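You operate a simulated robot arm through the tools that you are given. There is no shell and no other tool. Be economical: measure what you need, move in short steps, check, and stop when the job is done.

The job below is to be done with a simulated two-armed robot. You get a single attempt, and the scene is never put back.

## Task
Stop the flywheel and fit the red brake pad under the cover flap.
Fine: worn pad on the box, flap shut. Set down upright: worn brake pad. Where these are worked on the way, their far stop is far enough and under half their travel is too little: cover flap.
Where things are to end (x, y in the base frame): worn brake pad within 0.08 m of [0.1, -2.24].

It is judged by the outcome, as a careful person would: the job done as asked, and still so three seconds after it is handed in. It fails if anything else is knocked over, pushed out of place, dropped, spilled or broken. A push-on lid holds only when it is set on centred and level and pressed home; a screw cap is set on level and turned clockwise until tight.

## Robot
Two 7-joint arms with two-finger parallel grippers on one trunk, on a base that drives. Base frame: it is fixed to the floor where the robot stands at the start and does not move with it; the origin is under the middle of the robot, x ahead of it, y to its left, z up. Readings come in m, degrees, newtons and seconds.
The left shoulder is at the start at [0.05, 0.187, 1.035], the right one opposite. With the tool pointing down near the work surface each hand reaches from about 0.1 to 0.6 m from the robot's upright axis, wherever it stands, measured 20 degrees to its own side. Places, roughly: cover flap [0.8, 0.1, 0.6]; flywheel [0.8, 0.1, 0.5]; new brake pad [0.25, -2, 0.75]; pad seat [0.8, 0.1, 0.5]; resistance dial [0.5, 0, 0.8]; top of the plywood box [0.2, -2.3, 0.6]. Payload 3.43 kg a hand.
The tool frame of a hand sits at the grasp point between the pads (the TCP): z along the fingers, y along the line on which they close. The tips reach 0.03 m beyond it. Largest opening 0.094 m; finger width 0.028, thickness 0.01; the body of the gripper, 0.05 by 0.096 m, starts 0.055 m behind the TCP.
Orientation is that of the tool frame in the base frame, as a unit quaternion [w, x, y, z]. With the fingers straight down and closing along the base's y, the tool's x points along the base's -x, its y along +y and its z along -z.

## Interface
- The arms move only by the tool move_arm. It takes "left_plan", "right_plan" or both (then of equal length, played together; a hand with none holds still); each is a list of rows, each an object (a shift or turn left out is 0, a gripper value left out holds the last) with "claw": the finger opening in m, from 0 to 0.094; "slide": the shift along the base's x, y, z in m, a list of three; "delta_rot": the turn, a rotation vector about the base's x, y, z in degrees, a list of three. In form: [{"claw": claw, "slide": [tx, ty, tz], "delta_rot": [wx, wy, wz]}, ...]. A call has 1 to 20 rows; each row shifts and turns the commanded pose from where the row before left it. A row lasts 0.2 s, in which the tool goes at most 0.05 m and 8.6 degrees; a call with a longer step from one row to the next is refused whole, and so is a gripper value outside its range. A pose out of reach is approached as far as the arm can. The call stops where the force on the tool passes 40 N (or 10 N more than at its start, if that is more) or the arm is blocked; 0.2 s more then pass. Each finger travels about 0.153 m/s and halts on what it meets, pressing with about 39 N; the grip force reading is that of the motor and also rises with nothing between the fingers. The clock runs only during rows and for 0.2 s after the last one: add rows that do not move to give the fingers time. It gives the time, the measured TCP pose, the force on the tool (base axes), the opening and the grip force at its end, in the units of the frame above (readings bear some noise), with the torque about the TCP (base axes, N m) and any sound that the robot's microphone picked up.
- Cameras (640 x 400 px; columns grow to the right, rows downward): "scene" is now at [0.1503, -0.0007, 1.21]; the picture's right is [0.00, -1.00, 0.00], its down [-0.44, -0.00, -0.90] and it looks along [0.90, 0.00, -0.44] (base axes); focal length 228 px, centre (320, 200). "left" rides on the left gripper at [0.076, -0.014, -0.103] in its tool frame; the picture's right is [0.18, 0.98, 0.00], its down [-0.75, 0.14, -0.64] and it looks along [-0.63, 0.12, 0.77] (tool axes); focal length 243 px, centre (320, 200). "right" rides on the right gripper at [0.076, 0.014, -0.103] in its tool frame; the picture's right is [-0.18, 0.98, 0.00], its down [-0.75, -0.14, -0.64] and it looks along [-0.63, -0.12, 0.77] (tool axes); focal length 243 px, centre (320, 200). There is no depth. A picture from a camera that has moved, and an enlarged one, comes with that camera's place and axes in the base frame and with its lens.
- get_image(camera): a new picture of that camera. No time passes.
- slide_trunk(by): slides the trunk up (or, below 0, down) by that many m; the arms and the scene camera ride with it, the base frame stays. It gives what a move gives, with no picture.
- base_move(legs): drives the robot by 1 to 6 legs, each [ahead, left, turn to the left] in m, m and degrees, along the robot's own axes; the way and the turn of a leg run together, so that a leg with both is an arc; at most 1.5 m and 180 degrees a leg. The arms and the cameras ride along, it lands a little off, and it stops where it bumps. It gives what a move gives.
- aim_head(pan, tilt): turns the head with the scene camera to pan (to the left, within 80 degrees either way) and tilt (down, from -29 to 69), counted from straight ahead of the robot. It gives what a move gives.
- close_up(camera, box): a new picture of the part [left, top, right, bottom] of that camera's present view, enlarged. No time passes.
- close_job(): hands the job in; it is judged then, once.

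Work in short steps. Places have to be worked out from the pictures, the camera data and where the tool is seen: move nearer, look again, correct. Check each grasp and each placing, and mend what went wrong. You have 120 turns and 88 pictures in all, those below and enlarged ones among them. Open the grippers and draw the arms clear of the work before you hand the job in, unless the task says otherwise; then end with one line.

The tools are called after "Call:" by a JSON object that holds its "op" and its "data". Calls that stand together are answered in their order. move_arm: Moves the arms, as the interface text tells. Its arguments: {"type":"object","properties":{"left_plan":{"type":"array","items":{"type":"object","properties":{"claw":{"type":"number"},"slide":{"type":"array","items":{"type":"number"}},"delta_rot":{"type":"array","items":{"type":"number"}}}}},"right_plan":{"type":"array","items":{"type":"object","properties":{"claw":{"type":"number"},"slide":{"type":"array","items":{"type":"number"}},"delta_rot":{"type":"array","items":{"type":"number"}}}}}},"required":[]} The other tools are called the same way: slide_trunk (by) slides the trunk up or down; base_move (legs) drives the base; aim_head (pan, tilt) turns the head that bears the scene camera; get_image (camera) takes a picture; close_up (camera, box) takes an enlarged picture of a part of a camera's view; close_job () hands the job in.

At the start:

```text
clock: 0.0
left_eef_pos: [0.4251, 0.3001, 1.0395]
left_orientation: [0.001, -0.001, 1.0, 0.0]
left_ft_force: [0.9, -0.4, 0.5]
left_wrist_torque: [-0.03, 0.01, 0.01]
left_finger_gap: 0.0942
left_gripper_force: 0.0
right_eef_pos: [0.3772, -0.1436, 1.0647]
right_orientation: [-0.001, 0.001, 1.0, 0.0]
right_ft_force: [0.3, -0.1, 0.2]
right_wrist_torque: [-0.05, -0.02, 0.0]
right_finger_gap: 0.0941
right_gripper_force: 0.1
trunk travel left (down, up): [-0.25, 0.182]
robot x, y, heading: [-0.0016, 0.0, -0.1]
head pan, tilt: [0.0, 26.4]
```

scene: 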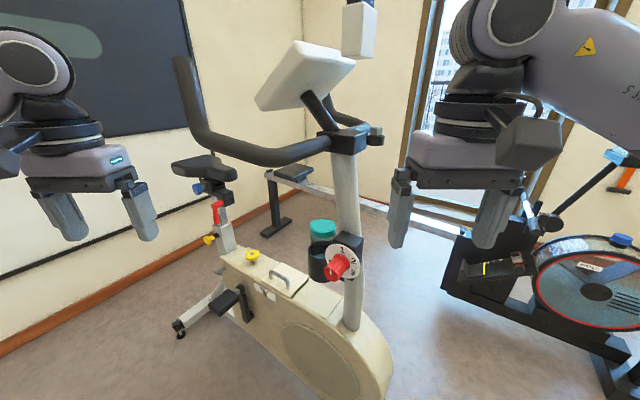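
right: 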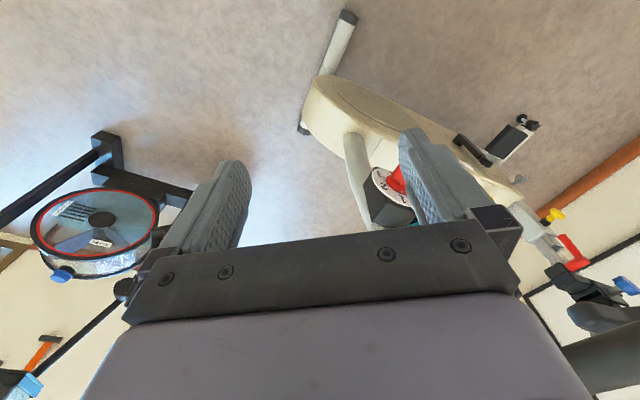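
left: 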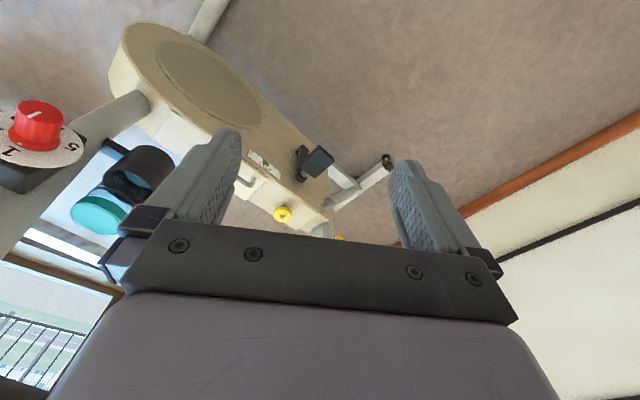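

The bike is ahead with a red dial, and a cover flap with a handle. I take enlarged views of the dial and the flap.

Call:
{"op": "close_up", "data": {"camera": "scene", "box": [200, 210, 400, 335]}}

Call:
{"op": "close_up", "data": {"camera": "left", "box": [0, 60, 320, 260]}}

```text
3.20 times, centred on (300, 272) of scene
camera zoom: at [0.1503, -0.0007, 1.21], right [0.0, -1.0, 0.0], down [-0.44, 0.0, -0.9], along [0.9, 0.0, -0.44], focal length 728 px, centre (384, -32)
```

zoom: 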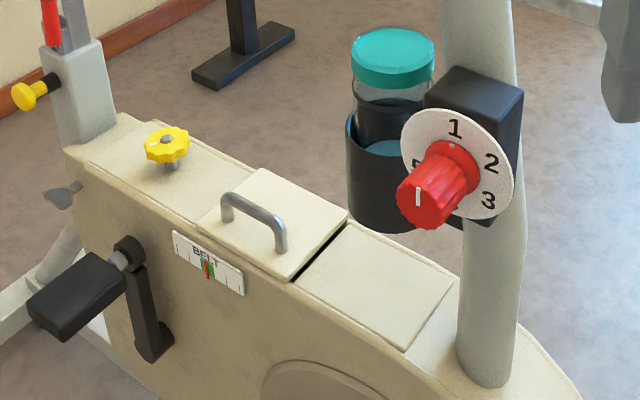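

```text
2.00 times, centred on (160, 160) of left
camera zoom: at [0.3482, 0.2854, 1.1406], right [-0.19, 0.98, 0.0], down [0.75, 0.14, 0.64], along [0.63, 0.12, -0.77], focal length 485 px, centre (640, 280)
```

zoom: 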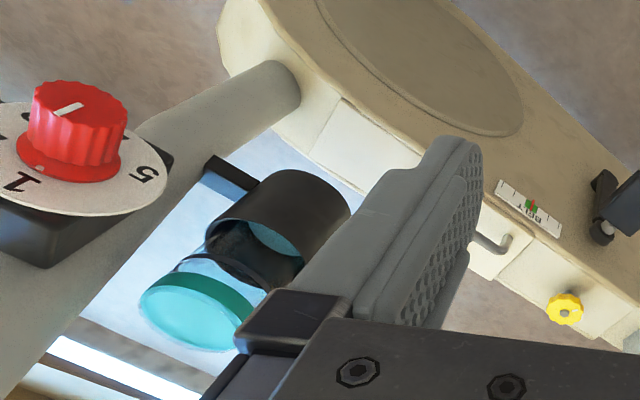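

The dial reads 1 to 5 and the flap has a bar handle. I look right, toward the box and the new pad, before driving.

Call:
{"op": "aim_head", "data": {"pan": -75, "tilt": 15}}

Call:
{"op": "get_image", "data": {"camera": "scene"}}

```text
clock: 1.5
left_eef_pos: [0.4253, 0.3015, 1.0396]
left_orientation: [0.001, -0.001, 1.0, 0.0]
left_ft_force: [-0.7, 0.6, 0.5]
left_wrist_torque: [0.0, -0.01, -0.04]
left_finger_gap: 0.0941
left_gripper_force: 0.0
right_eef_pos: [0.3755, -0.1438, 1.0659]
right_orientation: [0.0, 0.0, 1.0, 0.0]
right_ft_force: [0.0, -0.4, 0.0]
right_wrist_torque: [-0.01, 0.01, 0.0]
right_finger_gap: 0.0941
right_gripper_force: 0.2
trunk travel left (down, up): [-0.25, 0.182]
robot x, y, heading: [-0.0026, 0.0009, 0.2]
head pan, tilt: [-75.0, 15.0]
```

```text
82 pictures are left
camera scene: at [0.0828, -0.0909, 1.2284], right [-0.97, -0.26, 0.0], down [-0.07, 0.25, -0.97], along [0.25, -0.93, -0.26], focal length 228 px, centre (320, 200)
```

scene: 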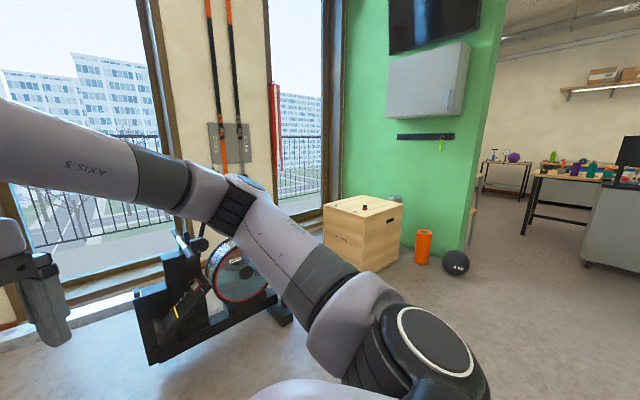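

Call:
{"op": "close_up", "data": {"camera": "scene", "box": [300, 170, 480, 283]}}

```text
3.54 times, centred on (390, 226) of scene
camera zoom: at [0.0828, -0.0909, 1.2284], right [-0.97, -0.26, 0.0], down [-0.07, 0.25, -0.97], along [0.25, -0.93, -0.26], focal length 806 px, centre (72, 106)
```

zoom: 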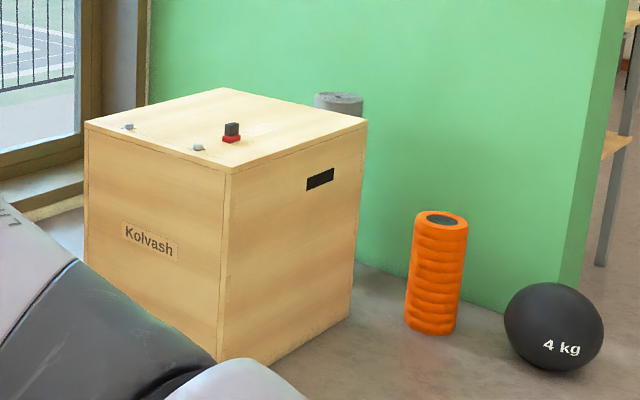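

The new pad (red base, black grip) is on the near part of the box top. Now I sidestep left and turn to face the bike's side, then look at it from there.

Call:
{"op": "base_move", "data": {"legs": [[-0.05, 0.4, 0], [0, 0, -32]]}}

Call:
{"op": "aim_head", "data": {"pan": 0, "tilt": 30}}

Call:
{"op": "get_image", "data": {"camera": "scene"}}

```text
clock: 7.1
left_eef_pos: [0.4722, 0.4342, 1.0394]
left_orientation: [-0.001, 0.273, 0.962, 0.0]
left_ft_force: [0.0, -0.5, 0.0]
left_wrist_torque: [0.0, 0.01, -0.01]
left_finger_gap: 0.094
left_gripper_force: 0.1
right_eef_pos: [0.197, 0.0808, 1.0644]
right_orientation: [0.0, 0.274, 0.962, 0.0]
right_ft_force: [0.0, 0.2, -0.3]
right_wrist_torque: [-0.01, -0.02, -0.02]
right_finger_gap: 0.0942
right_gripper_force: 0.0
trunk travel left (down, up): [-0.25, 0.182]
robot x, y, heading: [-0.0484, 0.4039, -31.9]
head pan, tilt: [-75.0, 15.0]
```

```text
clock: 8.5
left_eef_pos: [0.4719, 0.434, 1.0389]
left_orientation: [0.0, 0.272, 0.962, -0.001]
left_ft_force: [-0.2, -0.4, 0.0]
left_wrist_torque: [-0.02, -0.01, 0.01]
left_finger_gap: 0.0939
left_gripper_force: 0.1
right_eef_pos: [0.1954, 0.0824, 1.0651]
right_orientation: [0.0, 0.273, 0.962, 0.001]
right_ft_force: [0.3, 0.7, -0.1]
right_wrist_torque: [0.01, -0.01, -0.02]
right_finger_gap: 0.094
right_gripper_force: 0.0
trunk travel left (down, up): [-0.25, 0.182]
robot x, y, heading: [-0.0488, 0.4066, -31.8]
head pan, tilt: [0.0, 30.0]
```

```text
80 pictures are left
camera scene: at [0.0786, 0.3236, 1.2042], right [-0.53, -0.85, 0.0], down [-0.42, 0.26, -0.87], along [0.74, -0.46, -0.5], focal length 228 px, centre (320, 200)
```

scene: 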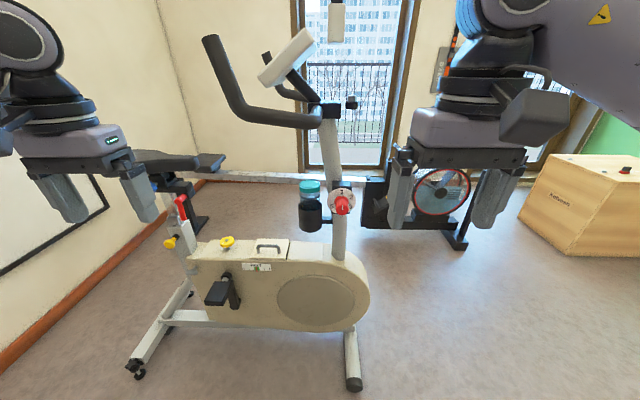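

From the side: flap handle ≈(0.81,0.11,0.56), dial ≈(0.55,-0.05,0.85), near handlebar above at z≈1.08. I pull both hands back and lower the trunk so the arms pass below the bars.

Call:
{"op": "move_arm", "data": {"left_plan": [{"slide": [-0.036, 0.0225, 0]}, {"slide": [-0.036, 0.0225, 0]}, {"slide": [-0.036, 0.0225, 0]}, {"slide": [-0.036, 0.0225, 0]}], "right_plan": [{"slide": [-0.045, 0.001, 0]}, {"slide": [-0.045, 0.001, 0]}, {"slide": [-0.045, 0.001, 0]}, {"slide": [-0.045, 0.001, 0]}]}}

Call:
{"op": "slide_trunk", "data": {"by": -0.2}}

Call:
{"op": "base_move", "data": {"legs": [[0.25, 0.03, 0]]}}

Call:
{"op": "get_image", "data": {"camera": "scene"}}

```text
clock: 9.5
left_eef_pos: [0.3264, 0.5233, 1.0392]
left_orientation: [0.0, 0.273, 0.962, -0.001]
left_ft_force: [-0.4, 0.1, -0.3]
left_wrist_torque: [0.02, 0.04, -0.02]
left_finger_gap: 0.0937
left_gripper_force: 0.0
right_eef_pos: [0.0147, 0.0859, 1.0655]
right_orientation: [0.001, 0.274, 0.962, 0.0]
right_ft_force: [0.2, 0.1, 0.3]
right_wrist_torque: [0.0, -0.01, -0.01]
right_finger_gap: 0.0939
right_gripper_force: 0.0
trunk travel left (down, up): [-0.25, 0.182]
robot x, y, heading: [-0.0461, 0.4001, -31.7]
head pan, tilt: [0.0, 30.0]
```

```text
clock: 11.7
left_eef_pos: [0.3276, 0.5226, 0.8399]
left_orientation: [0.0, 0.273, 0.962, 0.0]
left_ft_force: [-0.5, -0.2, 0.2]
left_wrist_torque: [-0.03, 0.0, 0.0]
left_finger_gap: 0.0939
left_gripper_force: 0.0
right_eef_pos: [0.0171, 0.0852, 0.8653]
right_orientation: [0.0, 0.274, 0.962, 0.0]
right_ft_force: [-1.0, -0.5, -0.8]
right_wrist_torque: [-0.02, -0.03, -0.01]
right_finger_gap: 0.094
right_gripper_force: 0.1
trunk travel left (down, up): [-0.05, 0.382]
robot x, y, heading: [-0.0479, 0.4015, -31.7]
head pan, tilt: [0.0, 30.0]
```

```text
clock: 13.5
left_eef_pos: [0.5493, 0.4203, 0.8396]
left_orientation: [0.0, 0.275, 0.961, -0.001]
left_ft_force: [0.2, -0.6, 0.9]
left_wrist_torque: [0.0, 0.01, 0.0]
left_finger_gap: 0.0939
left_gripper_force: 0.0
right_eef_pos: [0.2379, -0.0185, 0.865]
right_orientation: [0.0, 0.276, 0.961, 0.0]
right_ft_force: [-0.4, 0.3, 0.2]
right_wrist_torque: [-0.04, 0.03, 0.02]
right_finger_gap: 0.0937
right_gripper_force: 0.1
trunk travel left (down, up): [-0.05, 0.382]
robot x, y, heading: [0.1724, 0.3041, -32.0]
head pan, tilt: [0.0, 30.0]
```

```text
79 pictures are left
camera scene: at [0.2999, 0.2208, 1.0042], right [-0.53, -0.85, 0.0], down [-0.42, 0.26, -0.87], along [0.73, -0.46, -0.5], focal length 228 px, centre (320, 200)
```

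scene: 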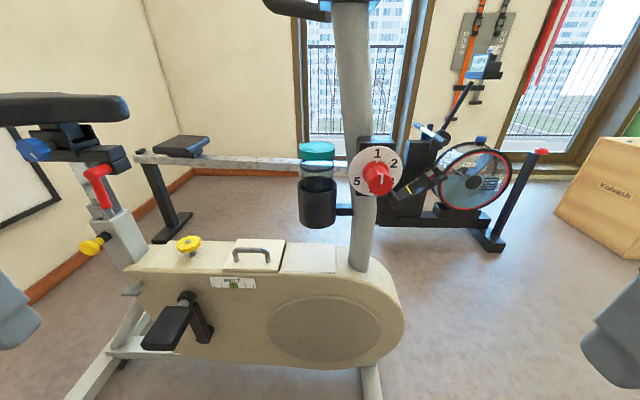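

Call:
{"op": "close_up", "data": {"camera": "scene", "box": [160, 220, 320, 320]}}

Call:
{"op": "close_up", "data": {"camera": "scene", "box": [330, 135, 426, 195]}}

```text
4.00 times, centred on (240, 270) of scene
camera zoom: at [0.2999, 0.2208, 1.0042], right [-0.53, -0.85, 0.0], down [-0.42, 0.26, -0.87], along [0.73, -0.46, -0.5], focal length 910 px, centre (640, -80)
```

zoom: 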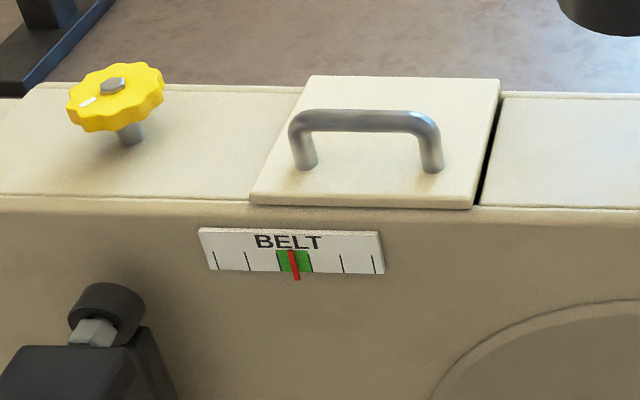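

```text
6.67 times, centred on (378, 165) of scene
camera zoom: at [0.2999, 0.2208, 1.0042], right [-0.53, -0.85, 0.0], down [-0.42, 0.26, -0.87], along [0.73, -0.46, -0.5], focal length 1517 px, centre (-67, 433)
```

zoom: 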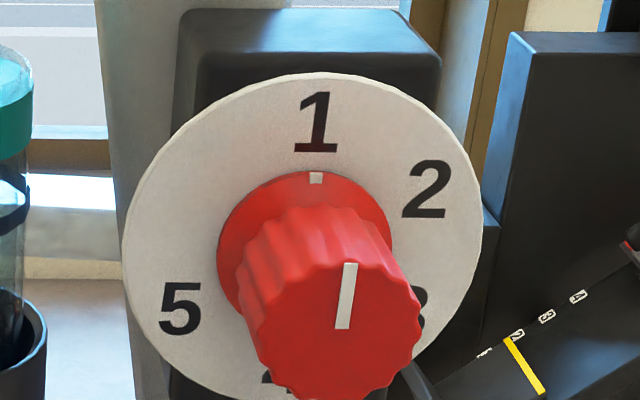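

The dial is at 1 (range 1–5), axis horizontal pointing at the robot, and the belt indicator is in green. I swing the right hand level, pointing at the dial, short of it.

Call:
{"op": "move_arm", "data": {"right_plan": [{"slide": [0.0185, 0.0036, -0.002], "delta_rot": [-4.35, -6.97, 0]}, {"slide": [0.0185, 0.0036, -0.002], "delta_rot": [-4.35, -6.97, 0]}, {"slide": [0.0185, 0.0036, -0.002], "delta_rot": [-4.35, -6.97, 0]}, {"slide": [0.0185, 0.0036, -0.002], "delta_rot": [-4.35, -6.97, 0]}, {"slide": [0.0185, 0.0036, -0.002], "delta_rot": [-4.35, -6.97, 0]}, {"slide": [0.0185, 0.0036, -0.002], "delta_rot": [-4.35, -6.97, 0]}, {"slide": [0.0185, 0.0036, -0.002], "delta_rot": [-4.35, -6.97, 0]}, {"slide": [0.0185, 0.0036, -0.002], "delta_rot": [-4.35, -6.97, 0]}, {"slide": [0.0185, 0.0036, -0.002], "delta_rot": [-4.35, -6.97, 0]}, {"slide": [0.0185, 0.0036, -0.002], "delta_rot": [-4.35, -6.97, 0]}, {"slide": [0.0185, 0.0036, -0.002], "delta_rot": [-4.35, -6.97, 0]}]}}

Call:
{"op": "get_image", "data": {"camera": "right"}}

Call:
{"op": "get_image", "data": {"camera": "scene"}}

```text
clock: 14.4
left_eef_pos: [0.5491, 0.4191, 0.8398]
left_orientation: [0.001, 0.274, 0.962, 0.001]
left_ft_force: [0.2, 0.4, -1.3]
left_wrist_torque: [-0.02, -0.01, 0.01]
left_finger_gap: 0.0942
left_gripper_force: 0.1
right_eef_pos: [0.2911, -0.007, 0.8614]
right_orientation: [0.205, 0.261, 0.941, -0.061]
right_ft_force: [-3.0, -8.0, 1.8]
right_wrist_torque: [0.66, -0.06, 1.16]
right_finger_gap: 0.0939
right_gripper_force: 0.1
trunk travel left (down, up): [-0.05, 0.382]
robot x, y, heading: [0.1737, 0.3006, -32.0]
head pan, tilt: [0.0, 30.0]
stopped in row 4 (right hand): the force on the tool passed its limit at 100 N (the readings are from after the stop); the commanded pose is now the measured one
```

```text
76 pictures are left
camera right: at [0.2027, 0.0616, 0.9236], right [0.65, 0.76, 0.07], down [0.29, -0.33, 0.9], along [0.7, -0.57, -0.43], focal length 243 px, centre (320, 200)
```

right: 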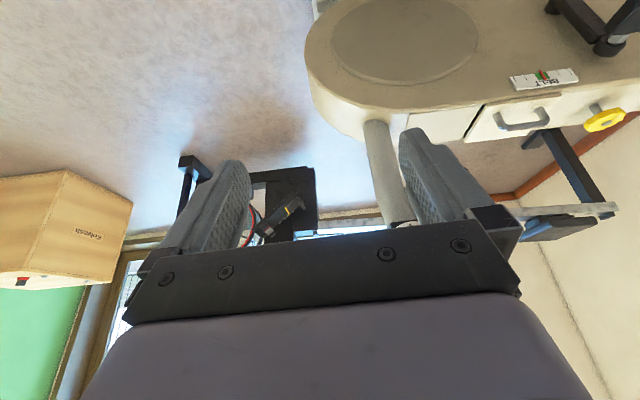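

```text
75 pictures are left
camera scene: at [0.2999, 0.2208, 1.0042], right [-0.53, -0.85, 0.0], down [-0.42, 0.26, -0.87], along [0.73, -0.46, -0.5], focal length 228 px, centre (320, 200)
```

scene: 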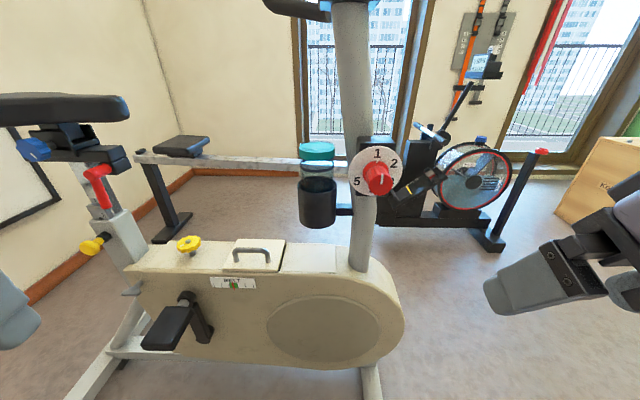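

The force spike came with the wrist swinging back toward the robot's body, not on the bike. I back the base off a little and take the hand forward before turning it.

Call:
{"op": "base_move", "data": {"legs": [[-0.12, 0, 0]]}}

Call:
{"op": "move_arm", "data": {"right_plan": [{"slide": [0.035, -0.022, 0]}, {"slide": [0.035, -0.022, 0]}, {"slide": [0.035, -0.022, 0]}, {"slide": [0.035, -0.022, 0]}, {"slide": [0.01, -0.006, 0], "delta_rot": [-4.35, -6.97, 0]}, {"slide": [0.01, -0.006, 0], "delta_rot": [-4.35, -6.97, 0]}, {"slide": [0.01, -0.006, 0], "delta_rot": [-4.35, -6.97, 0]}, {"slide": [0, 0, 0], "delta_rot": [-4.35, -6.97, 0]}]}}

Call:
{"op": "get_image", "data": {"camera": "scene"}}

```text
clock: 15.6
left_eef_pos: [0.4476, 0.4829, 0.8396]
left_orientation: [0.001, 0.274, 0.962, 0.0]
left_ft_force: [-0.8, 0.3, 0.1]
left_wrist_torque: [0.02, 0.01, 0.03]
left_finger_gap: 0.0941
left_gripper_force: 0.0
right_eef_pos: [0.1889, 0.0555, 0.8619]
right_orientation: [0.205, 0.261, 0.941, -0.06]
right_ft_force: [-11.9, -14.6, 4.6]
right_wrist_torque: [1.35, -0.33, 2.49]
right_finger_gap: 0.0943
right_gripper_force: 0.0
trunk travel left (down, up): [-0.05, 0.382]
robot x, y, heading: [0.0702, 0.3629, -32.1]
head pan, tilt: [0.0, 30.0]
```

```text
clock: 17.4
left_eef_pos: [0.4468, 0.4842, 0.84]
left_orientation: [0.0, 0.274, 0.962, 0.001]
left_ft_force: [-0.7, -0.2, -0.8]
left_wrist_torque: [-0.02, 0.01, 0.02]
left_finger_gap: 0.0941
left_gripper_force: 0.1
right_eef_pos: [0.3597, -0.0507, 0.8615]
right_orientation: [0.464, 0.234, 0.844, -0.136]
right_ft_force: [-0.8, 0.5, -0.3]
right_wrist_torque: [-0.03, 0.0, -0.01]
right_finger_gap: 0.094
right_gripper_force: 0.1
trunk travel left (down, up): [-0.05, 0.382]
robot x, y, heading: [0.0705, 0.3625, -32.0]
head pan, tilt: [0.0, 30.0]
```

```text
74 pictures are left
camera scene: at [0.1982, 0.2844, 1.0042], right [-0.53, -0.85, 0.0], down [-0.42, 0.26, -0.87], along [0.73, -0.46, -0.5], focal length 228 px, centre (320, 200)
```

scene: 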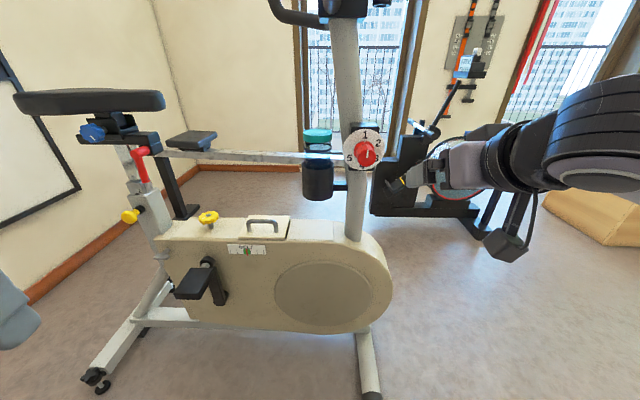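

The hand is swinging up freely now. I finish the turn to level and line up laterally with the knob (front judged at (0.527,-0.030,0.85)).

Call:
{"op": "move_arm", "data": {"right_plan": [{"slide": [0.014, 0.0225, -0.003], "delta_rot": [-4.5, -7.2, 0]}, {"slide": [0.014, 0.0225, -0.003], "delta_rot": [-4.5, -7.2, 0]}, {"slide": [0.014, 0.0225, -0.003], "delta_rot": [-4.5, -7.2, 0]}, {"slide": [0.014, 0.0225, -0.003], "delta_rot": [-4.7, -7.2, 0]}]}}

Call:
{"op": "get_image", "data": {"camera": "right"}}

Call:
{"op": "get_image", "data": {"camera": "scene"}}

```text
clock: 18.4
left_eef_pos: [0.4473, 0.4824, 0.8389]
left_orientation: [-0.001, 0.274, 0.962, 0.0]
left_ft_force: [-0.8, -0.8, 0.0]
left_wrist_torque: [0.04, 0.0, 0.0]
left_finger_gap: 0.0942
left_gripper_force: 0.2
right_eef_pos: [0.4144, 0.0402, 0.8506]
right_orientation: [0.688, 0.185, 0.671, -0.205]
right_ft_force: [-0.7, -0.4, -0.7]
right_wrist_torque: [0.01, -0.03, 0.05]
right_finger_gap: 0.0939
right_gripper_force: 0.1
trunk travel left (down, up): [-0.05, 0.382]
robot x, y, heading: [0.0738, 0.3622, -31.9]
head pan, tilt: [0.0, 30.0]
```

```text
73 pictures are left
camera right: at [0.3364, 0.1026, 0.771], right [0.52, 0.84, 0.17], down [-0.63, 0.24, 0.74], along [0.58, -0.48, 0.66], focal length 243 px, centre (320, 200)
```

right: 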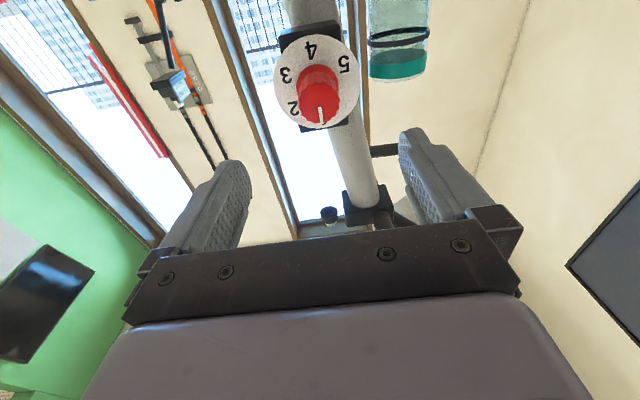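

```text
72 pictures are left
camera scene: at [0.1982, 0.2842, 1.0041], right [-0.53, -0.85, 0.0], down [-0.42, 0.26, -0.87], along [0.73, -0.46, -0.5], focal length 228 px, centre (320, 200)
```

scene: 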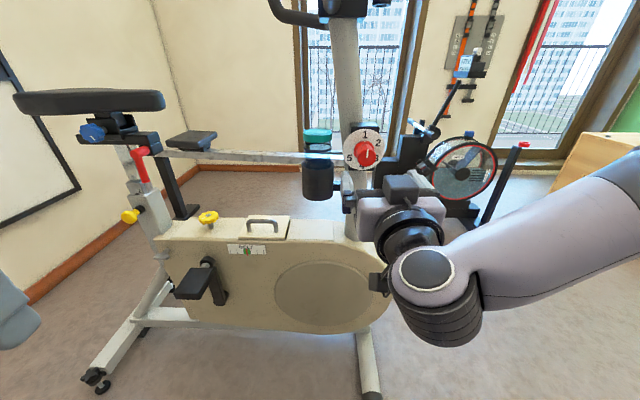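

Right camera confirms the knob straight ahead of the hand. I preturn the gripper 45° counter-clockwise and advance over the knob.

Call:
{"op": "move_arm", "data": {"right_plan": [{"delta_rot": [-1.6, -2.6, 0]}, {"delta_rot": [-6.36, 3.97, 0]}, {"delta_rot": [-6.36, 3.97, 0]}, {"delta_rot": [-6.36, 3.97, 0]}, {"delta_rot": [-6.36, 3.97, 0]}, {"delta_rot": [-6.36, 3.97, 0]}, {"delta_rot": [-6.36, 3.97, 0]}, {"slide": [0.022, -0.0136, 0]}, {"slide": [0.022, -0.0136, 0]}, {"slide": [0.022, -0.0136, 0]}]}}

Call:
{"op": "get_image", "data": {"camera": "right"}}

```text
clock: 20.6
left_eef_pos: [0.447, 0.4832, 0.8388]
left_orientation: [0.0, 0.274, 0.962, -0.001]
left_ft_force: [-0.8, -0.6, 0.5]
left_wrist_torque: [-0.01, 0.02, 0.0]
left_finger_gap: 0.094
left_gripper_force: 0.1
right_eef_pos: [0.4814, 0.0001, 0.8493]
right_orientation: [0.577, -0.105, 0.679, -0.442]
right_ft_force: [-0.7, -0.6, 0.6]
right_wrist_torque: [0.0, 0.0, 0.03]
right_finger_gap: 0.0937
right_gripper_force: 0.1
trunk travel left (down, up): [-0.05, 0.382]
robot x, y, heading: [0.0712, 0.3638, -31.6]
head pan, tilt: [0.0, 30.0]
```

```text
71 pictures are left
camera right: at [0.3718, 0.0071, 0.7809], right [0.42, 0.7, -0.58], down [-0.38, 0.72, 0.59], along [0.83, -0.02, 0.56], focal length 243 px, centre (320, 200)
```

right: 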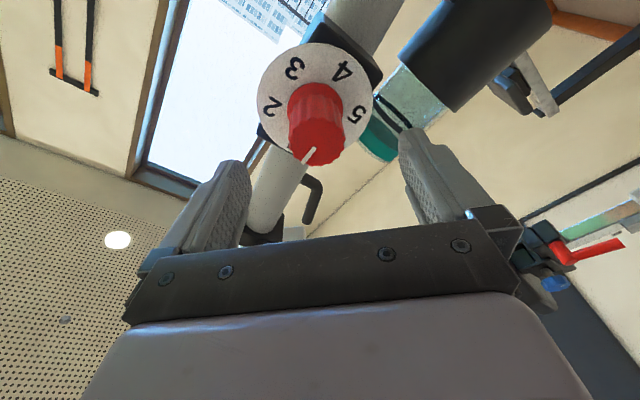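

Knob is centred between the fingers; I advance the last 5 cm and close.

Call:
{"op": "move_arm", "data": {"right_plan": [{"slide": [0.0215, -0.0138, 0]}, {"slide": [0.0215, -0.0138, 0]}, {"claw": 0.03}, {"claw": 0.03}, {"claw": 0.03}]}}

Call:
{"op": "get_image", "data": {"camera": "right"}}

```text
clock: 21.8
left_eef_pos: [0.4466, 0.4829, 0.8394]
left_orientation: [0.0, 0.274, 0.962, 0.0]
left_ft_force: [-1.2, -0.2, 0.1]
left_wrist_torque: [-0.03, 0.03, -0.02]
left_finger_gap: 0.0937
left_gripper_force: 0.1
right_eef_pos: [0.5243, -0.0286, 0.8498]
right_orientation: [0.577, -0.104, 0.677, -0.444]
right_ft_force: [2.4, -6.1, 4.1]
right_wrist_torque: [-0.64, -0.92, -1.27]
right_finger_gap: 0.0381
right_gripper_force: 44.5
trunk travel left (down, up): [-0.05, 0.382]
robot x, y, heading: [0.0763, 0.363, -31.7]
head pan, tilt: [0.0, 30.0]
```

```text
70 pictures are left
camera right: at [0.417, -0.0214, 0.7819], right [0.42, 0.7, -0.58], down [-0.38, 0.72, 0.58], along [0.82, -0.03, 0.57], focal length 243 px, centre (320, 200)
```

right: 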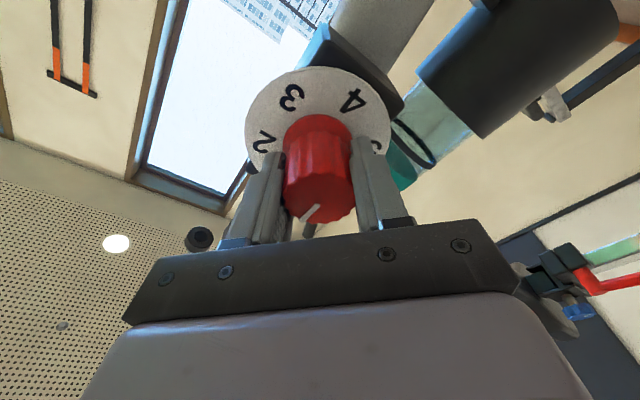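

The knob is gripped (0.038). I turn it clockwise in small steps, about 90°.

Call:
{"op": "move_arm", "data": {"right_plan": [{"delta_rot": [6.95, -4.34, 0]}, {"delta_rot": [6.95, -4.34, 0]}, {"delta_rot": [6.95, -4.34, 0]}, {"delta_rot": [6.95, -4.34, 0]}, {"delta_rot": [6.95, -4.34, 0]}, {"delta_rot": [6.95, -4.34, 0]}, {"delta_rot": [6.95, -4.34, 0]}, {"delta_rot": [6.95, -4.34, 0]}, {"delta_rot": [6.95, -4.34, 0]}, {"delta_rot": [6.95, -4.34, 0]}, {"delta_rot": [6.95, -4.34, 0]}]}}

Call:
{"op": "get_image", "data": {"camera": "right"}}

```text
clock: 24.2
left_eef_pos: [0.4462, 0.4831, 0.8391]
left_orientation: [0.001, 0.274, 0.962, 0.0]
left_ft_force: [-0.3, 0.4, -0.1]
left_wrist_torque: [0.01, -0.02, 0.01]
left_finger_gap: 0.0939
left_gripper_force: 0.0
right_eef_pos: [0.5242, -0.0301, 0.8512]
right_orientation: [0.726, 0.44, 0.526, 0.057]
right_ft_force: [2.7, -10.6, 11.1]
right_wrist_torque: [0.19, 0.29, -1.67]
right_finger_gap: 0.0381
right_gripper_force: 45.5
trunk travel left (down, up): [-0.05, 0.382]
robot x, y, heading: [0.0695, 0.3649, -32.1]
head pan, tilt: [0.0, 30.0]
```

```text
69 pictures are left
camera right: at [0.4795, 0.079, 0.8005], right [0.29, 0.49, 0.82], down [-0.91, -0.12, 0.4], along [0.3, -0.86, 0.41], focal length 243 px, centre (320, 200)
```

right: 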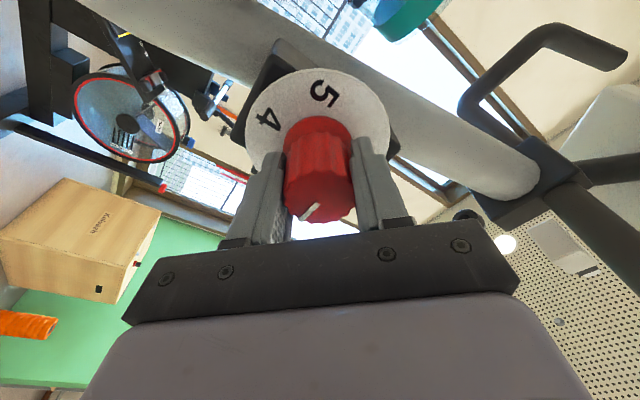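

It turned 90°. I try to carry on another 50° in the same grip.

Call:
{"op": "move_arm", "data": {"right_plan": [{"delta_rot": [6.95, -4.34, 0]}, {"delta_rot": [6.95, -4.34, 0]}, {"delta_rot": [6.95, -4.34, 0]}, {"delta_rot": [6.95, -4.34, 0]}, {"delta_rot": [6.95, -4.34, 0]}, {"delta_rot": [6.95, -4.34, 0]}]}}

```text
clock: 25.6
left_eef_pos: [0.4478, 0.4819, 0.8402]
left_orientation: [0.0, 0.274, 0.962, 0.0]
left_ft_force: [-0.7, -0.2, 0.3]
left_wrist_torque: [0.01, -0.02, -0.02]
left_finger_gap: 0.0941
left_gripper_force: 0.2
right_eef_pos: [0.5237, -0.0298, 0.8496]
right_orientation: [0.621, 0.643, 0.299, 0.334]
right_ft_force: [-3.2, -13.4, 2.2]
right_wrist_torque: [-0.69, -1.01, -0.61]
right_finger_gap: 0.0378
right_gripper_force: 44.7
trunk travel left (down, up): [-0.05, 0.382]
robot x, y, heading: [0.0695, 0.3633, -32.0]
head pan, tilt: [0.0, 30.0]
```

139° so far without trouble; I continue another 50°.

Call:
{"op": "move_arm", "data": {"right_plan": [{"delta_rot": [6.95, -4.34, 0]}, {"delta_rot": [6.95, -4.34, 0]}, {"delta_rot": [6.95, -4.34, 0]}, {"delta_rot": [6.95, -4.34, 0]}, {"delta_rot": [6.95, -4.34, 0]}, {"delta_rot": [6.95, -4.34, 0]}]}}

Call:
{"op": "get_image", "data": {"camera": "right"}}

```text
clock: 27.0
left_eef_pos: [0.4475, 0.483, 0.8398]
left_orientation: [0.0, 0.274, 0.962, 0.0]
left_ft_force: [0.2, -0.4, -0.7]
left_wrist_torque: [-0.01, 0.01, 0.01]
left_finger_gap: 0.0941
left_gripper_force: 0.2
right_eef_pos: [0.5247, -0.0284, 0.8495]
right_orientation: [0.404, 0.73, 0.017, 0.552]
right_ft_force: [-8.8, -8.4, -6.5]
right_wrist_torque: [-0.97, -1.43, -0.88]
right_finger_gap: 0.038
right_gripper_force: 45.3
trunk travel left (down, up): [-0.05, 0.382]
robot x, y, heading: [0.0714, 0.3634, -32.1]
head pan, tilt: [0.0, 30.0]
```

```text
68 pictures are left
camera right: at [0.4638, 0.0545, 0.9258], right [-0.49, -0.75, 0.45], down [-0.76, 0.11, -0.64], along [0.43, -0.65, -0.62], focal length 243 px, centre (320, 200)
```

right: 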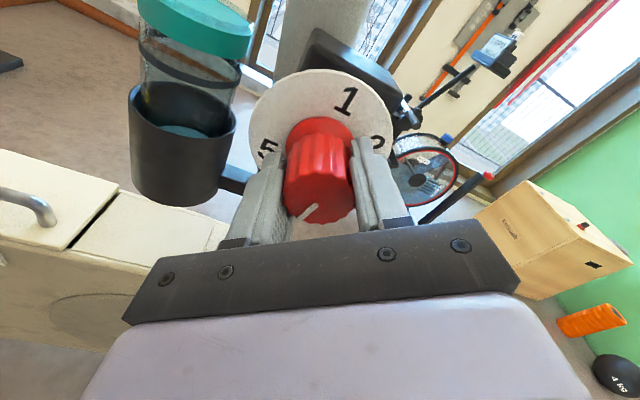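

188° turned. I open, turn the open hand back 164°, regrip for the remaining 100°.

Call:
{"op": "move_arm", "data": {"right_plan": [{"claw": 0.08}, {"claw": 0.08}, {"claw": 0.08}]}}

Call:
{"op": "move_arm", "data": {"right_plan": [{"delta_rot": [-6.95, 4.34, 0]}, {"delta_rot": [-6.95, 4.34, 0]}, {"delta_rot": [-6.95, 4.34, 0]}, {"delta_rot": [-6.95, 4.34, 0]}, {"delta_rot": [-6.95, 4.34, 0]}, {"delta_rot": [-6.95, 4.34, 0]}, {"delta_rot": [-6.95, 4.34, 0]}, {"delta_rot": [-6.95, 4.34, 0]}, {"delta_rot": [-6.95, 4.34, 0]}, {"delta_rot": [-6.95, 4.34, 0]}, {"delta_rot": [-6.95, 4.34, 0]}, {"delta_rot": [-6.95, 4.34, 0]}, {"delta_rot": [-6.95, 4.34, 0]}, {"delta_rot": [-6.95, 4.34, 0]}, {"delta_rot": [-6.95, 4.34, 0]}, {"delta_rot": [-6.95, 4.34, 0]}, {"claw": 0.03}, {"claw": 0.03}, {"claw": 0.03}]}}

Call:
{"op": "get_image", "data": {"camera": "right"}}

```text
clock: 27.8
left_eef_pos: [0.4472, 0.484, 0.8402]
left_orientation: [-0.001, 0.274, 0.962, 0.0]
left_ft_force: [-1.1, 1.0, -0.4]
left_wrist_torque: [0.01, 0.02, 0.0]
left_finger_gap: 0.094
left_gripper_force: 0.0
right_eef_pos: [0.5248, -0.0268, 0.8489]
right_orientation: [0.404, 0.729, 0.02, 0.551]
right_ft_force: [-0.2, 0.5, 0.3]
right_wrist_torque: [0.01, -0.02, 0.0]
right_finger_gap: 0.08
right_gripper_force: 0.0
trunk travel left (down, up): [-0.05, 0.382]
robot x, y, heading: [0.0729, 0.3619, -31.9]
head pan, tilt: [0.0, 30.0]
```

```text
clock: 31.8
left_eef_pos: [0.447, 0.4822, 0.8389]
left_orientation: [0.001, 0.274, 0.962, 0.0]
left_ft_force: [-0.3, 0.9, -0.3]
left_wrist_torque: [0.02, 0.01, -0.02]
left_finger_gap: 0.0938
left_gripper_force: 0.2
right_eef_pos: [0.5242, -0.0287, 0.8499]
right_orientation: [0.721, 0.257, 0.628, -0.139]
right_ft_force: [-2.3, -0.2, -0.9]
right_wrist_torque: [0.19, 0.25, -1.74]
right_finger_gap: 0.0384
right_gripper_force: 45.1
trunk travel left (down, up): [-0.05, 0.382]
robot x, y, heading: [0.0713, 0.3626, -32.0]
head pan, tilt: [0.0, 30.0]
```

```text
67 pictures are left
camera right: at [0.459, 0.0468, 0.7702], right [0.48, 0.79, 0.37], down [-0.74, 0.14, 0.66], along [0.47, -0.59, 0.65], focal length 243 px, centre (320, 200)
```

right: 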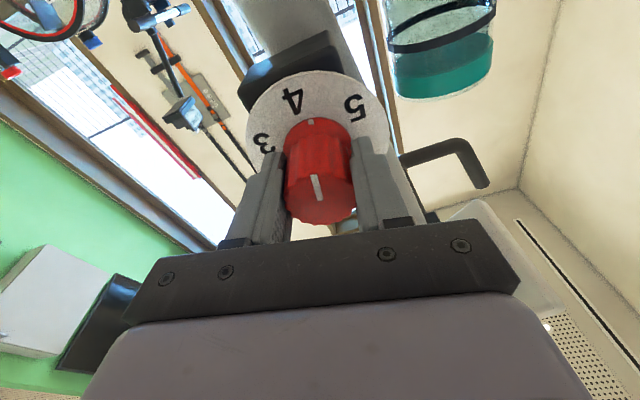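

The knob's dot now lies just past 4; 5 is about 52° further on. I turn on about 49° and look.

Call:
{"op": "move_arm", "data": {"right_plan": [{"delta_rot": [6.95, -4.34, 0]}, {"delta_rot": [6.95, -4.34, 0]}, {"delta_rot": [6.95, -4.34, 0]}, {"delta_rot": [6.95, -4.34, 0]}, {"delta_rot": [6.95, -4.34, 0]}, {"delta_rot": [6.95, -4.34, 0]}, {"delta_rot": [2.55, -1.6, 0]}]}}

Call:
{"op": "get_image", "data": {"camera": "right"}}

```text
clock: 33.4
left_eef_pos: [0.4473, 0.483, 0.8389]
left_orientation: [0.0, 0.274, 0.962, 0.0]
left_ft_force: [-0.5, -0.8, -0.2]
left_wrist_torque: [-0.01, -0.06, -0.02]
left_finger_gap: 0.0944
left_gripper_force: 0.0
right_eef_pos: [0.5253, -0.0279, 0.8487]
right_orientation: [0.699, 0.53, 0.448, 0.171]
right_ft_force: [-7.1, -0.4, 0.3]
right_wrist_torque: [0.2, 1.22, -1.07]
right_finger_gap: 0.0378
right_gripper_force: 44.5
trunk travel left (down, up): [-0.05, 0.382]
robot x, y, heading: [0.0697, 0.3608, -31.9]
head pan, tilt: [0.0, 30.0]
```

```text
66 pictures are left
camera right: at [0.4865, 0.0909, 0.8251], right [0.13, 0.24, 0.96], down [-0.96, -0.21, 0.19], along [0.25, -0.95, 0.2], focal length 243 px, centre (320, 200)
```

right: 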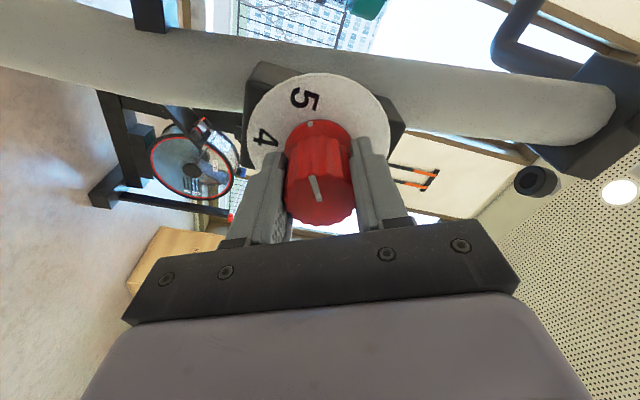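

The dot points at 5. I nudge 6° more to feel for the stop, then release.

Call:
{"op": "move_arm", "data": {"right_plan": [{"delta_rot": [2.55, -1.6, 0]}, {"delta_rot": [2.55, -1.6, 0]}, {}]}}

Call:
{"op": "close_up", "data": {"camera": "right", "box": [220, 60, 412, 180]}}

```text
clock: 34.2
left_eef_pos: [0.4475, 0.4829, 0.8395]
left_orientation: [-0.001, 0.273, 0.962, 0.0]
left_ft_force: [-0.4, 0.1, 0.0]
left_wrist_torque: [0.01, 0.01, 0.01]
left_finger_gap: 0.094
left_gripper_force: 0.1
right_eef_pos: [0.5252, -0.0288, 0.8496]
right_orientation: [0.687, 0.556, 0.42, 0.205]
right_ft_force: [-0.8, 1.1, 1.9]
right_wrist_torque: [0.65, 1.27, -0.42]
right_finger_gap: 0.0377
right_gripper_force: 44.9
trunk travel left (down, up): [-0.05, 0.382]
robot x, y, heading: [0.0718, 0.3656, -31.6]
head pan, tilt: [0.0, 30.0]
```

```text
3.33 times, centred on (316, 120) of right
camera zoom: at [0.4877, 0.0925, 0.834], right [0.08, 0.15, 0.99], down [-0.97, -0.23, 0.11], along [0.24, -0.96, 0.13], focal length 809 px, centre (333, 467)
```

zoom: 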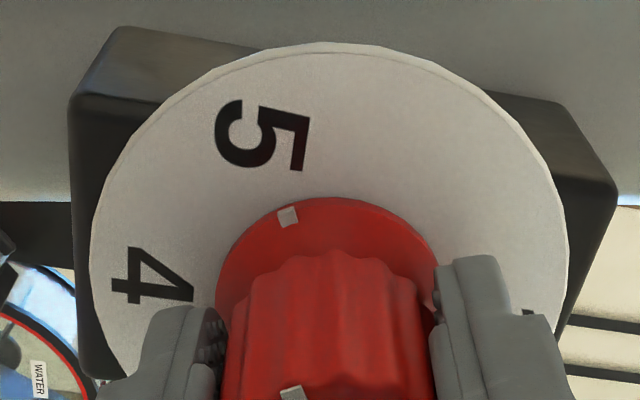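

The dot still looks ~6° short of 5's middle, so I push a bit more.

Call:
{"op": "move_arm", "data": {"right_plan": [{"delta_rot": [3.4, -2.12, 0]}, {"delta_rot": [3.4, -2.12, 0]}, {}]}}

Call:
{"op": "close_up", "data": {"camera": "right", "box": [220, 60, 412, 180]}}

```text
clock: 35.0
left_eef_pos: [0.4485, 0.4842, 0.8394]
left_orientation: [0.001, 0.274, 0.962, 0.0]
left_ft_force: [-0.3, -0.2, 0.5]
left_wrist_torque: [0.02, 0.01, 0.01]
left_finger_gap: 0.094
left_gripper_force: 0.1
right_eef_pos: [0.5248, -0.0285, 0.8504]
right_orientation: [0.668, 0.589, 0.38, 0.249]
right_ft_force: [1.8, -2.7, 5.1]
right_wrist_torque: [0.22, 1.11, -0.62]
right_finger_gap: 0.0377
right_gripper_force: 45.0
trunk travel left (down, up): [-0.05, 0.382]
robot x, y, heading: [0.0711, 0.3628, -32.1]
head pan, tilt: [0.0, 30.0]
```

```text
3.33 times, centred on (316, 120) of right
camera zoom: at [0.4886, 0.0935, 0.8459], right [0.0, 0.04, 1.0], down [-0.97, -0.23, 0.01], along [0.23, -0.97, 0.03], focal length 809 px, centre (333, 467)
```

zoom: 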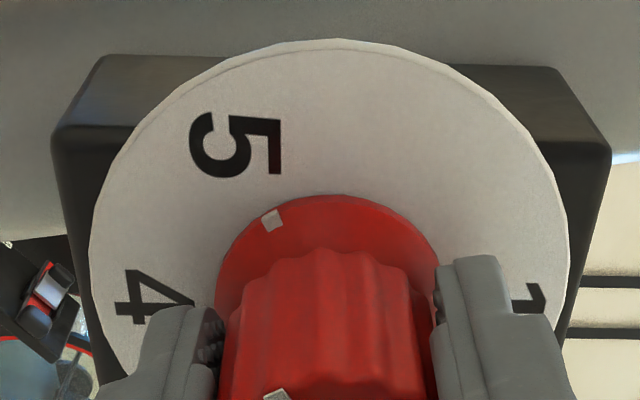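

The knob slips in the fingers now while the dot stays put: the dial is at its stop, 5. I release and draw back.

Call:
{"op": "move_arm", "data": {"right_plan": [{"claw": 0.09}, {"claw": 0.09}, {"claw": 0.09}, {"slide": [-0.0339, 0.0212, 0]}, {"slide": [-0.0339, 0.0212, 0]}, {"slide": [-0.0339, 0.0212, 0]}, {"delta_rot": [-6.95, 4.34, 0]}, {"delta_rot": [-6.95, 4.34, 0]}, {"delta_rot": [-6.95, 4.34, 0]}, {"delta_rot": [-6.95, 4.34, 0]}, {"delta_rot": [-6.95, 4.34, 0]}, {"delta_rot": [-6.95, 4.34, 0]}, {"delta_rot": [-6.95, 4.34, 0]}]}}

Call:
{"op": "get_image", "data": {"camera": "scene"}}

Call:
{"op": "close_up", "data": {"camera": "scene", "box": [200, 125, 400, 250]}}

```text
clock: 37.8
left_eef_pos: [0.4476, 0.483, 0.8405]
left_orientation: [0.0, 0.274, 0.962, 0.0]
left_ft_force: [0.0, 0.6, -0.3]
left_wrist_torque: [-0.03, -0.01, -0.02]
left_finger_gap: 0.094
left_gripper_force: 0.0
right_eef_pos: [0.4235, 0.0362, 0.8486]
right_orientation: [0.728, 0.307, 0.607, -0.088]
right_ft_force: [0.2, 1.2, 0.8]
right_wrist_torque: [-0.01, -0.01, -0.02]
right_finger_gap: 0.09
right_gripper_force: 0.1
trunk travel left (down, up): [-0.05, 0.382]
robot x, y, heading: [0.0722, 0.361, -32.0]
head pan, tilt: [0.0, 30.0]
```

```text
63 pictures are left
camera scene: at [0.1982, 0.2844, 1.0042], right [-0.53, -0.85, 0.0], down [-0.42, 0.26, -0.87], along [0.73, -0.46, -0.5], focal length 228 px, centre (320, 200)
```

scene: 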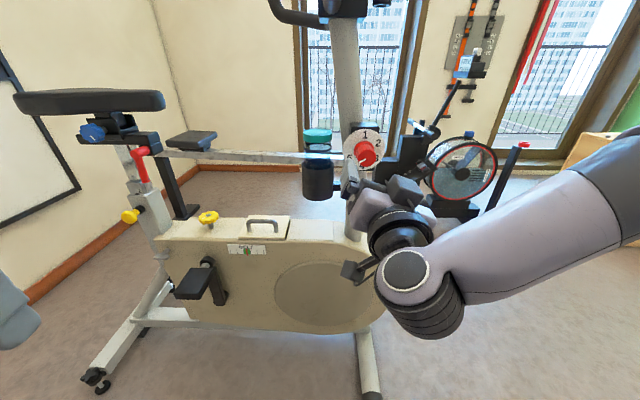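

```text
3.20 times, centred on (300, 188) of scene
camera zoom: at [0.1982, 0.2844, 1.0042], right [-0.53, -0.85, 0.0], down [-0.42, 0.26, -0.87], along [0.73, -0.46, -0.5], focal length 728 px, centre (384, 240)
```

zoom: 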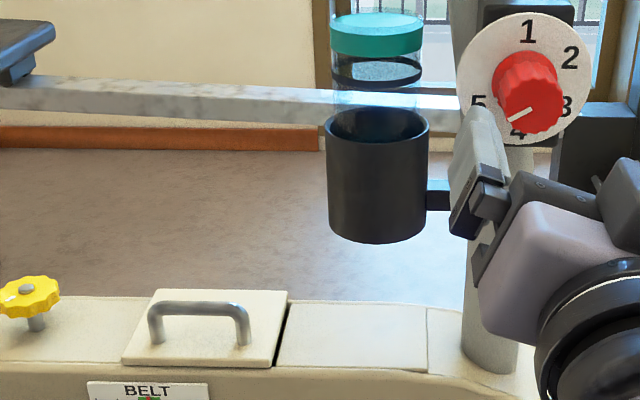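

Dial reads 5. I turn the right hand back to pointing down while moving it right and back, out of the way.

Call:
{"op": "move_arm", "data": {"right_plan": [{"slide": [-0.019, -0.0055, 0], "delta_rot": [-7.0, 4.4, 0]}, {"slide": [-0.019, -0.0055, 0], "delta_rot": [-7.0, 4.4, 0]}, {"slide": [-0.019, -0.0055, 0], "delta_rot": [4.35, 6.97, 0]}, {"slide": [-0.019, -0.0055, 0], "delta_rot": [4.35, 6.97, 0]}, {"slide": [-0.019, -0.0055, 0], "delta_rot": [4.35, 6.97, 0]}, {"slide": [-0.019, -0.0055, 0], "delta_rot": [4.35, 6.97, 0]}, {"slide": [-0.019, -0.0055, 0], "delta_rot": [4.35, 6.97, 0]}, {"slide": [-0.019, -0.0055, 0], "delta_rot": [4.35, 6.97, 0]}, {"slide": [-0.019, -0.0055, 0], "delta_rot": [4.35, 6.97, 0]}, {"slide": [-0.019, -0.0055, 0], "delta_rot": [4.35, 6.97, 0]}, {"slide": [-0.019, -0.0055, 0], "delta_rot": [4.35, 6.97, 0]}, {"slide": [-0.019, -0.0055, 0], "delta_rot": [4.35, 6.97, 0]}, {"slide": [-0.019, -0.0055, 0], "delta_rot": [4.35, 6.97, 0]}]}}

```text
clock: 40.6
left_eef_pos: [0.4481, 0.483, 0.8384]
left_orientation: [-0.001, 0.274, 0.962, -0.001]
left_ft_force: [-1.0, 0.1, 0.8]
left_wrist_torque: [0.02, 0.02, 0.01]
left_finger_gap: 0.0939
left_gripper_force: 0.0
right_eef_pos: [0.1809, -0.0363, 0.8512]
right_orientation: [0.033, 0.304, 0.952, -0.012]
right_ft_force: [-0.9, -0.3, -0.6]
right_wrist_torque: [0.03, 0.02, 0.03]
right_finger_gap: 0.0897
right_gripper_force: 0.1
right hand out of reach, approached as far as the arm can: row 4, 5
trunk travel left (down, up): [-0.05, 0.382]
robot x, y, heading: [0.0736, 0.3627, -31.9]
head pan, tilt: [0.0, 30.0]
```

Right hand is clear. Now I drive ahead 0.2 m and turn the left gripper 90° so it closes across the flap's handle bar.

Call:
{"op": "base_move", "data": {"legs": [[0.2, 0, 0]]}}

Call:
{"op": "move_arm", "data": {"left_plan": [{"delta_rot": [0, 0, -8.5]}, {"delta_rot": [0, 0, -8.5]}, {"delta_rot": [0, 0, -8.5]}, {"delta_rot": [0, 0, -8.5]}, {"delta_rot": [0, 0, -8.5]}, {"delta_rot": [0, 0, -8.5]}, {"delta_rot": [0, 0, -8.5]}, {"delta_rot": [0, 0, -8.5]}, {"delta_rot": [0, 0, -8.5]}, {"delta_rot": [0, 0, -8.5]}, {"delta_rot": [0, 0, -5]}]}}

Call:
{"op": "aim_head", "data": {"pan": 12, "tilt": 42}}

Call:
{"op": "get_image", "data": {"camera": "scene"}}

Call:
{"op": "get_image", "data": {"camera": "left"}}

```text
clock: 42.1
left_eef_pos: [0.5819, 0.3999, 0.8387]
left_orientation: [-0.002, 0.276, 0.961, 0.0]
left_ft_force: [-0.3, 0.7, 0.3]
left_wrist_torque: [0.01, 0.0, -0.01]
left_finger_gap: 0.0941
left_gripper_force: 0.0
right_eef_pos: [0.3147, -0.1172, 0.8515]
right_orientation: [0.034, 0.306, 0.951, -0.011]
right_ft_force: [-0.7, -0.6, 0.7]
right_wrist_torque: [0.01, -0.01, 0.0]
right_finger_gap: 0.0899
right_gripper_force: 0.0
trunk travel left (down, up): [-0.05, 0.382]
robot x, y, heading: [0.2052, 0.2831, -32.1]
head pan, tilt: [0.0, 30.0]
stopped in leg 1: the robot was blocked; the commanded pose is now the measured one
```

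```text
clock: 44.5
left_eef_pos: [0.5084, 0.3611, 0.8247]
left_orientation: [-0.001, 0.874, 0.486, 0.0]
left_ft_force: [-0.1, 0.3, -1.0]
left_wrist_torque: [0.03, -0.02, 0.02]
left_finger_gap: 0.0939
left_gripper_force: 0.0
left hand out of reach, approached as far as the arm can: row 8, 9, 10, 11
right_eef_pos: [0.3124, -0.1186, 0.851]
right_orientation: [0.035, 0.307, 0.951, -0.011]
right_ft_force: [-0.5, -0.1, 0.2]
right_wrist_torque: [0.0, 0.02, 0.05]
right_finger_gap: 0.0902
right_gripper_force: 0.1
trunk travel left (down, up): [-0.05, 0.382]
robot x, y, heading: [0.2015, 0.283, -32.1]
head pan, tilt: [0.0, 30.0]
```

```text
clock: 45.2
left_eef_pos: [0.5082, 0.3618, 0.8238]
left_orientation: [-0.001, 0.874, 0.486, 0.0]
left_ft_force: [0.1, -0.2, -0.2]
left_wrist_torque: [0.0, 0.0, 0.06]
left_finger_gap: 0.0937
left_gripper_force: 0.1
right_eef_pos: [0.3128, -0.1183, 0.8508]
right_orientation: [0.034, 0.306, 0.951, -0.013]
right_ft_force: [0.3, 0.3, -0.6]
right_wrist_torque: [0.0, 0.02, 0.0]
right_finger_gap: 0.0902
right_gripper_force: 0.0
trunk travel left (down, up): [-0.05, 0.382]
robot x, y, heading: [0.2077, 0.2821, -32.0]
head pan, tilt: [12.0, 42.0]
```

```text
61 pictures are left
camera scene: at [0.3335, 0.2223, 0.986], right [-0.34, -0.94, 0.0], down [-0.63, 0.23, -0.74], along [0.7, -0.26, -0.67], focal length 228 px, centre (320, 200)
```

scene: 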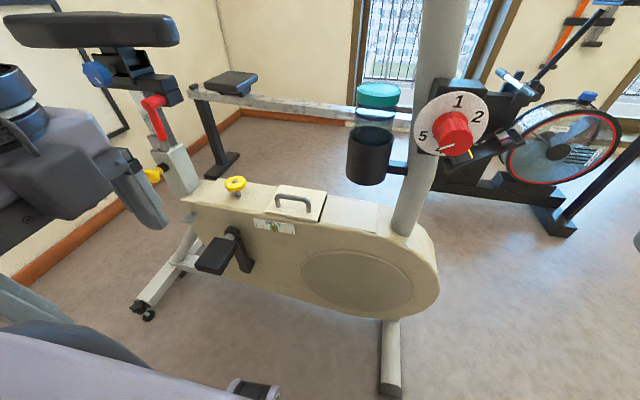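

```text
60 pictures are left
camera left: at [0.536, 0.4323, 0.9253], right [0.93, -0.36, 0.0], down [-0.28, -0.72, 0.64], along [-0.23, -0.6, -0.77], focal length 243 px, centre (320, 200)
```

left: 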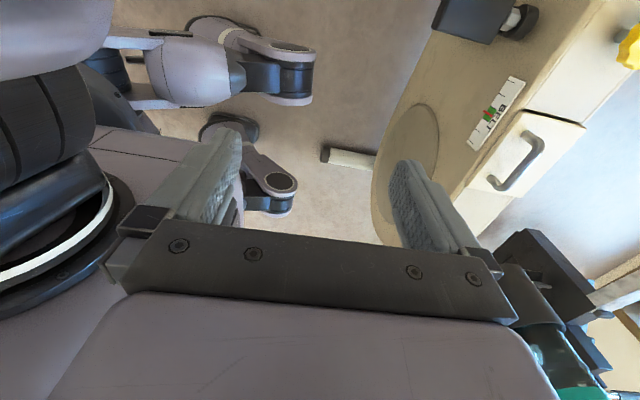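

The base touched something (likely the bike's front foot bar, ahead-right). I back off 3 cm, shift left 12 cm, then creep ahead.

Call:
{"op": "base_move", "data": {"legs": [[-0.03, 0, 0], [0, 0.13, 0], [0.12, 0, 0]]}}

Call:
{"op": "get_image", "data": {"camera": "scene"}}

```text
clock: 48.3
left_eef_pos: [0.6541, 0.4228, 0.8245]
left_orientation: [-0.001, 0.873, 0.488, 0.001]
left_ft_force: [-0.2, 0.1, -0.1]
left_wrist_torque: [-0.02, -0.03, 0.0]
left_finger_gap: 0.094
left_gripper_force: 0.1
right_eef_pos: [0.4611, -0.0558, 0.8515]
right_orientation: [0.033, 0.304, 0.952, -0.012]
right_ft_force: [-0.4, 0.3, 0.3]
right_wrist_torque: [-0.01, -0.01, 0.0]
right_finger_gap: 0.09
right_gripper_force: 0.0
trunk travel left (down, up): [-0.05, 0.382]
robot x, y, heading: [0.347, 0.3435, -32.2]
head pan, tilt: [12.0, 42.0]
```

```text
59 pictures are left
camera scene: at [0.4795, 0.2845, 0.9859], right [-0.34, -0.94, 0.0], down [-0.63, 0.23, -0.74], along [0.7, -0.25, -0.67], focal length 228 px, centre (320, 200)
```

scene: 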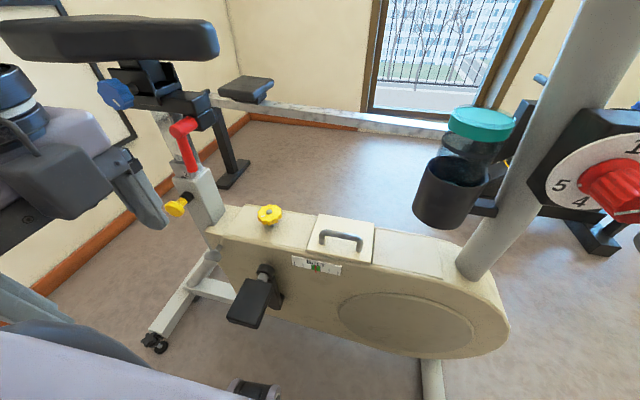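

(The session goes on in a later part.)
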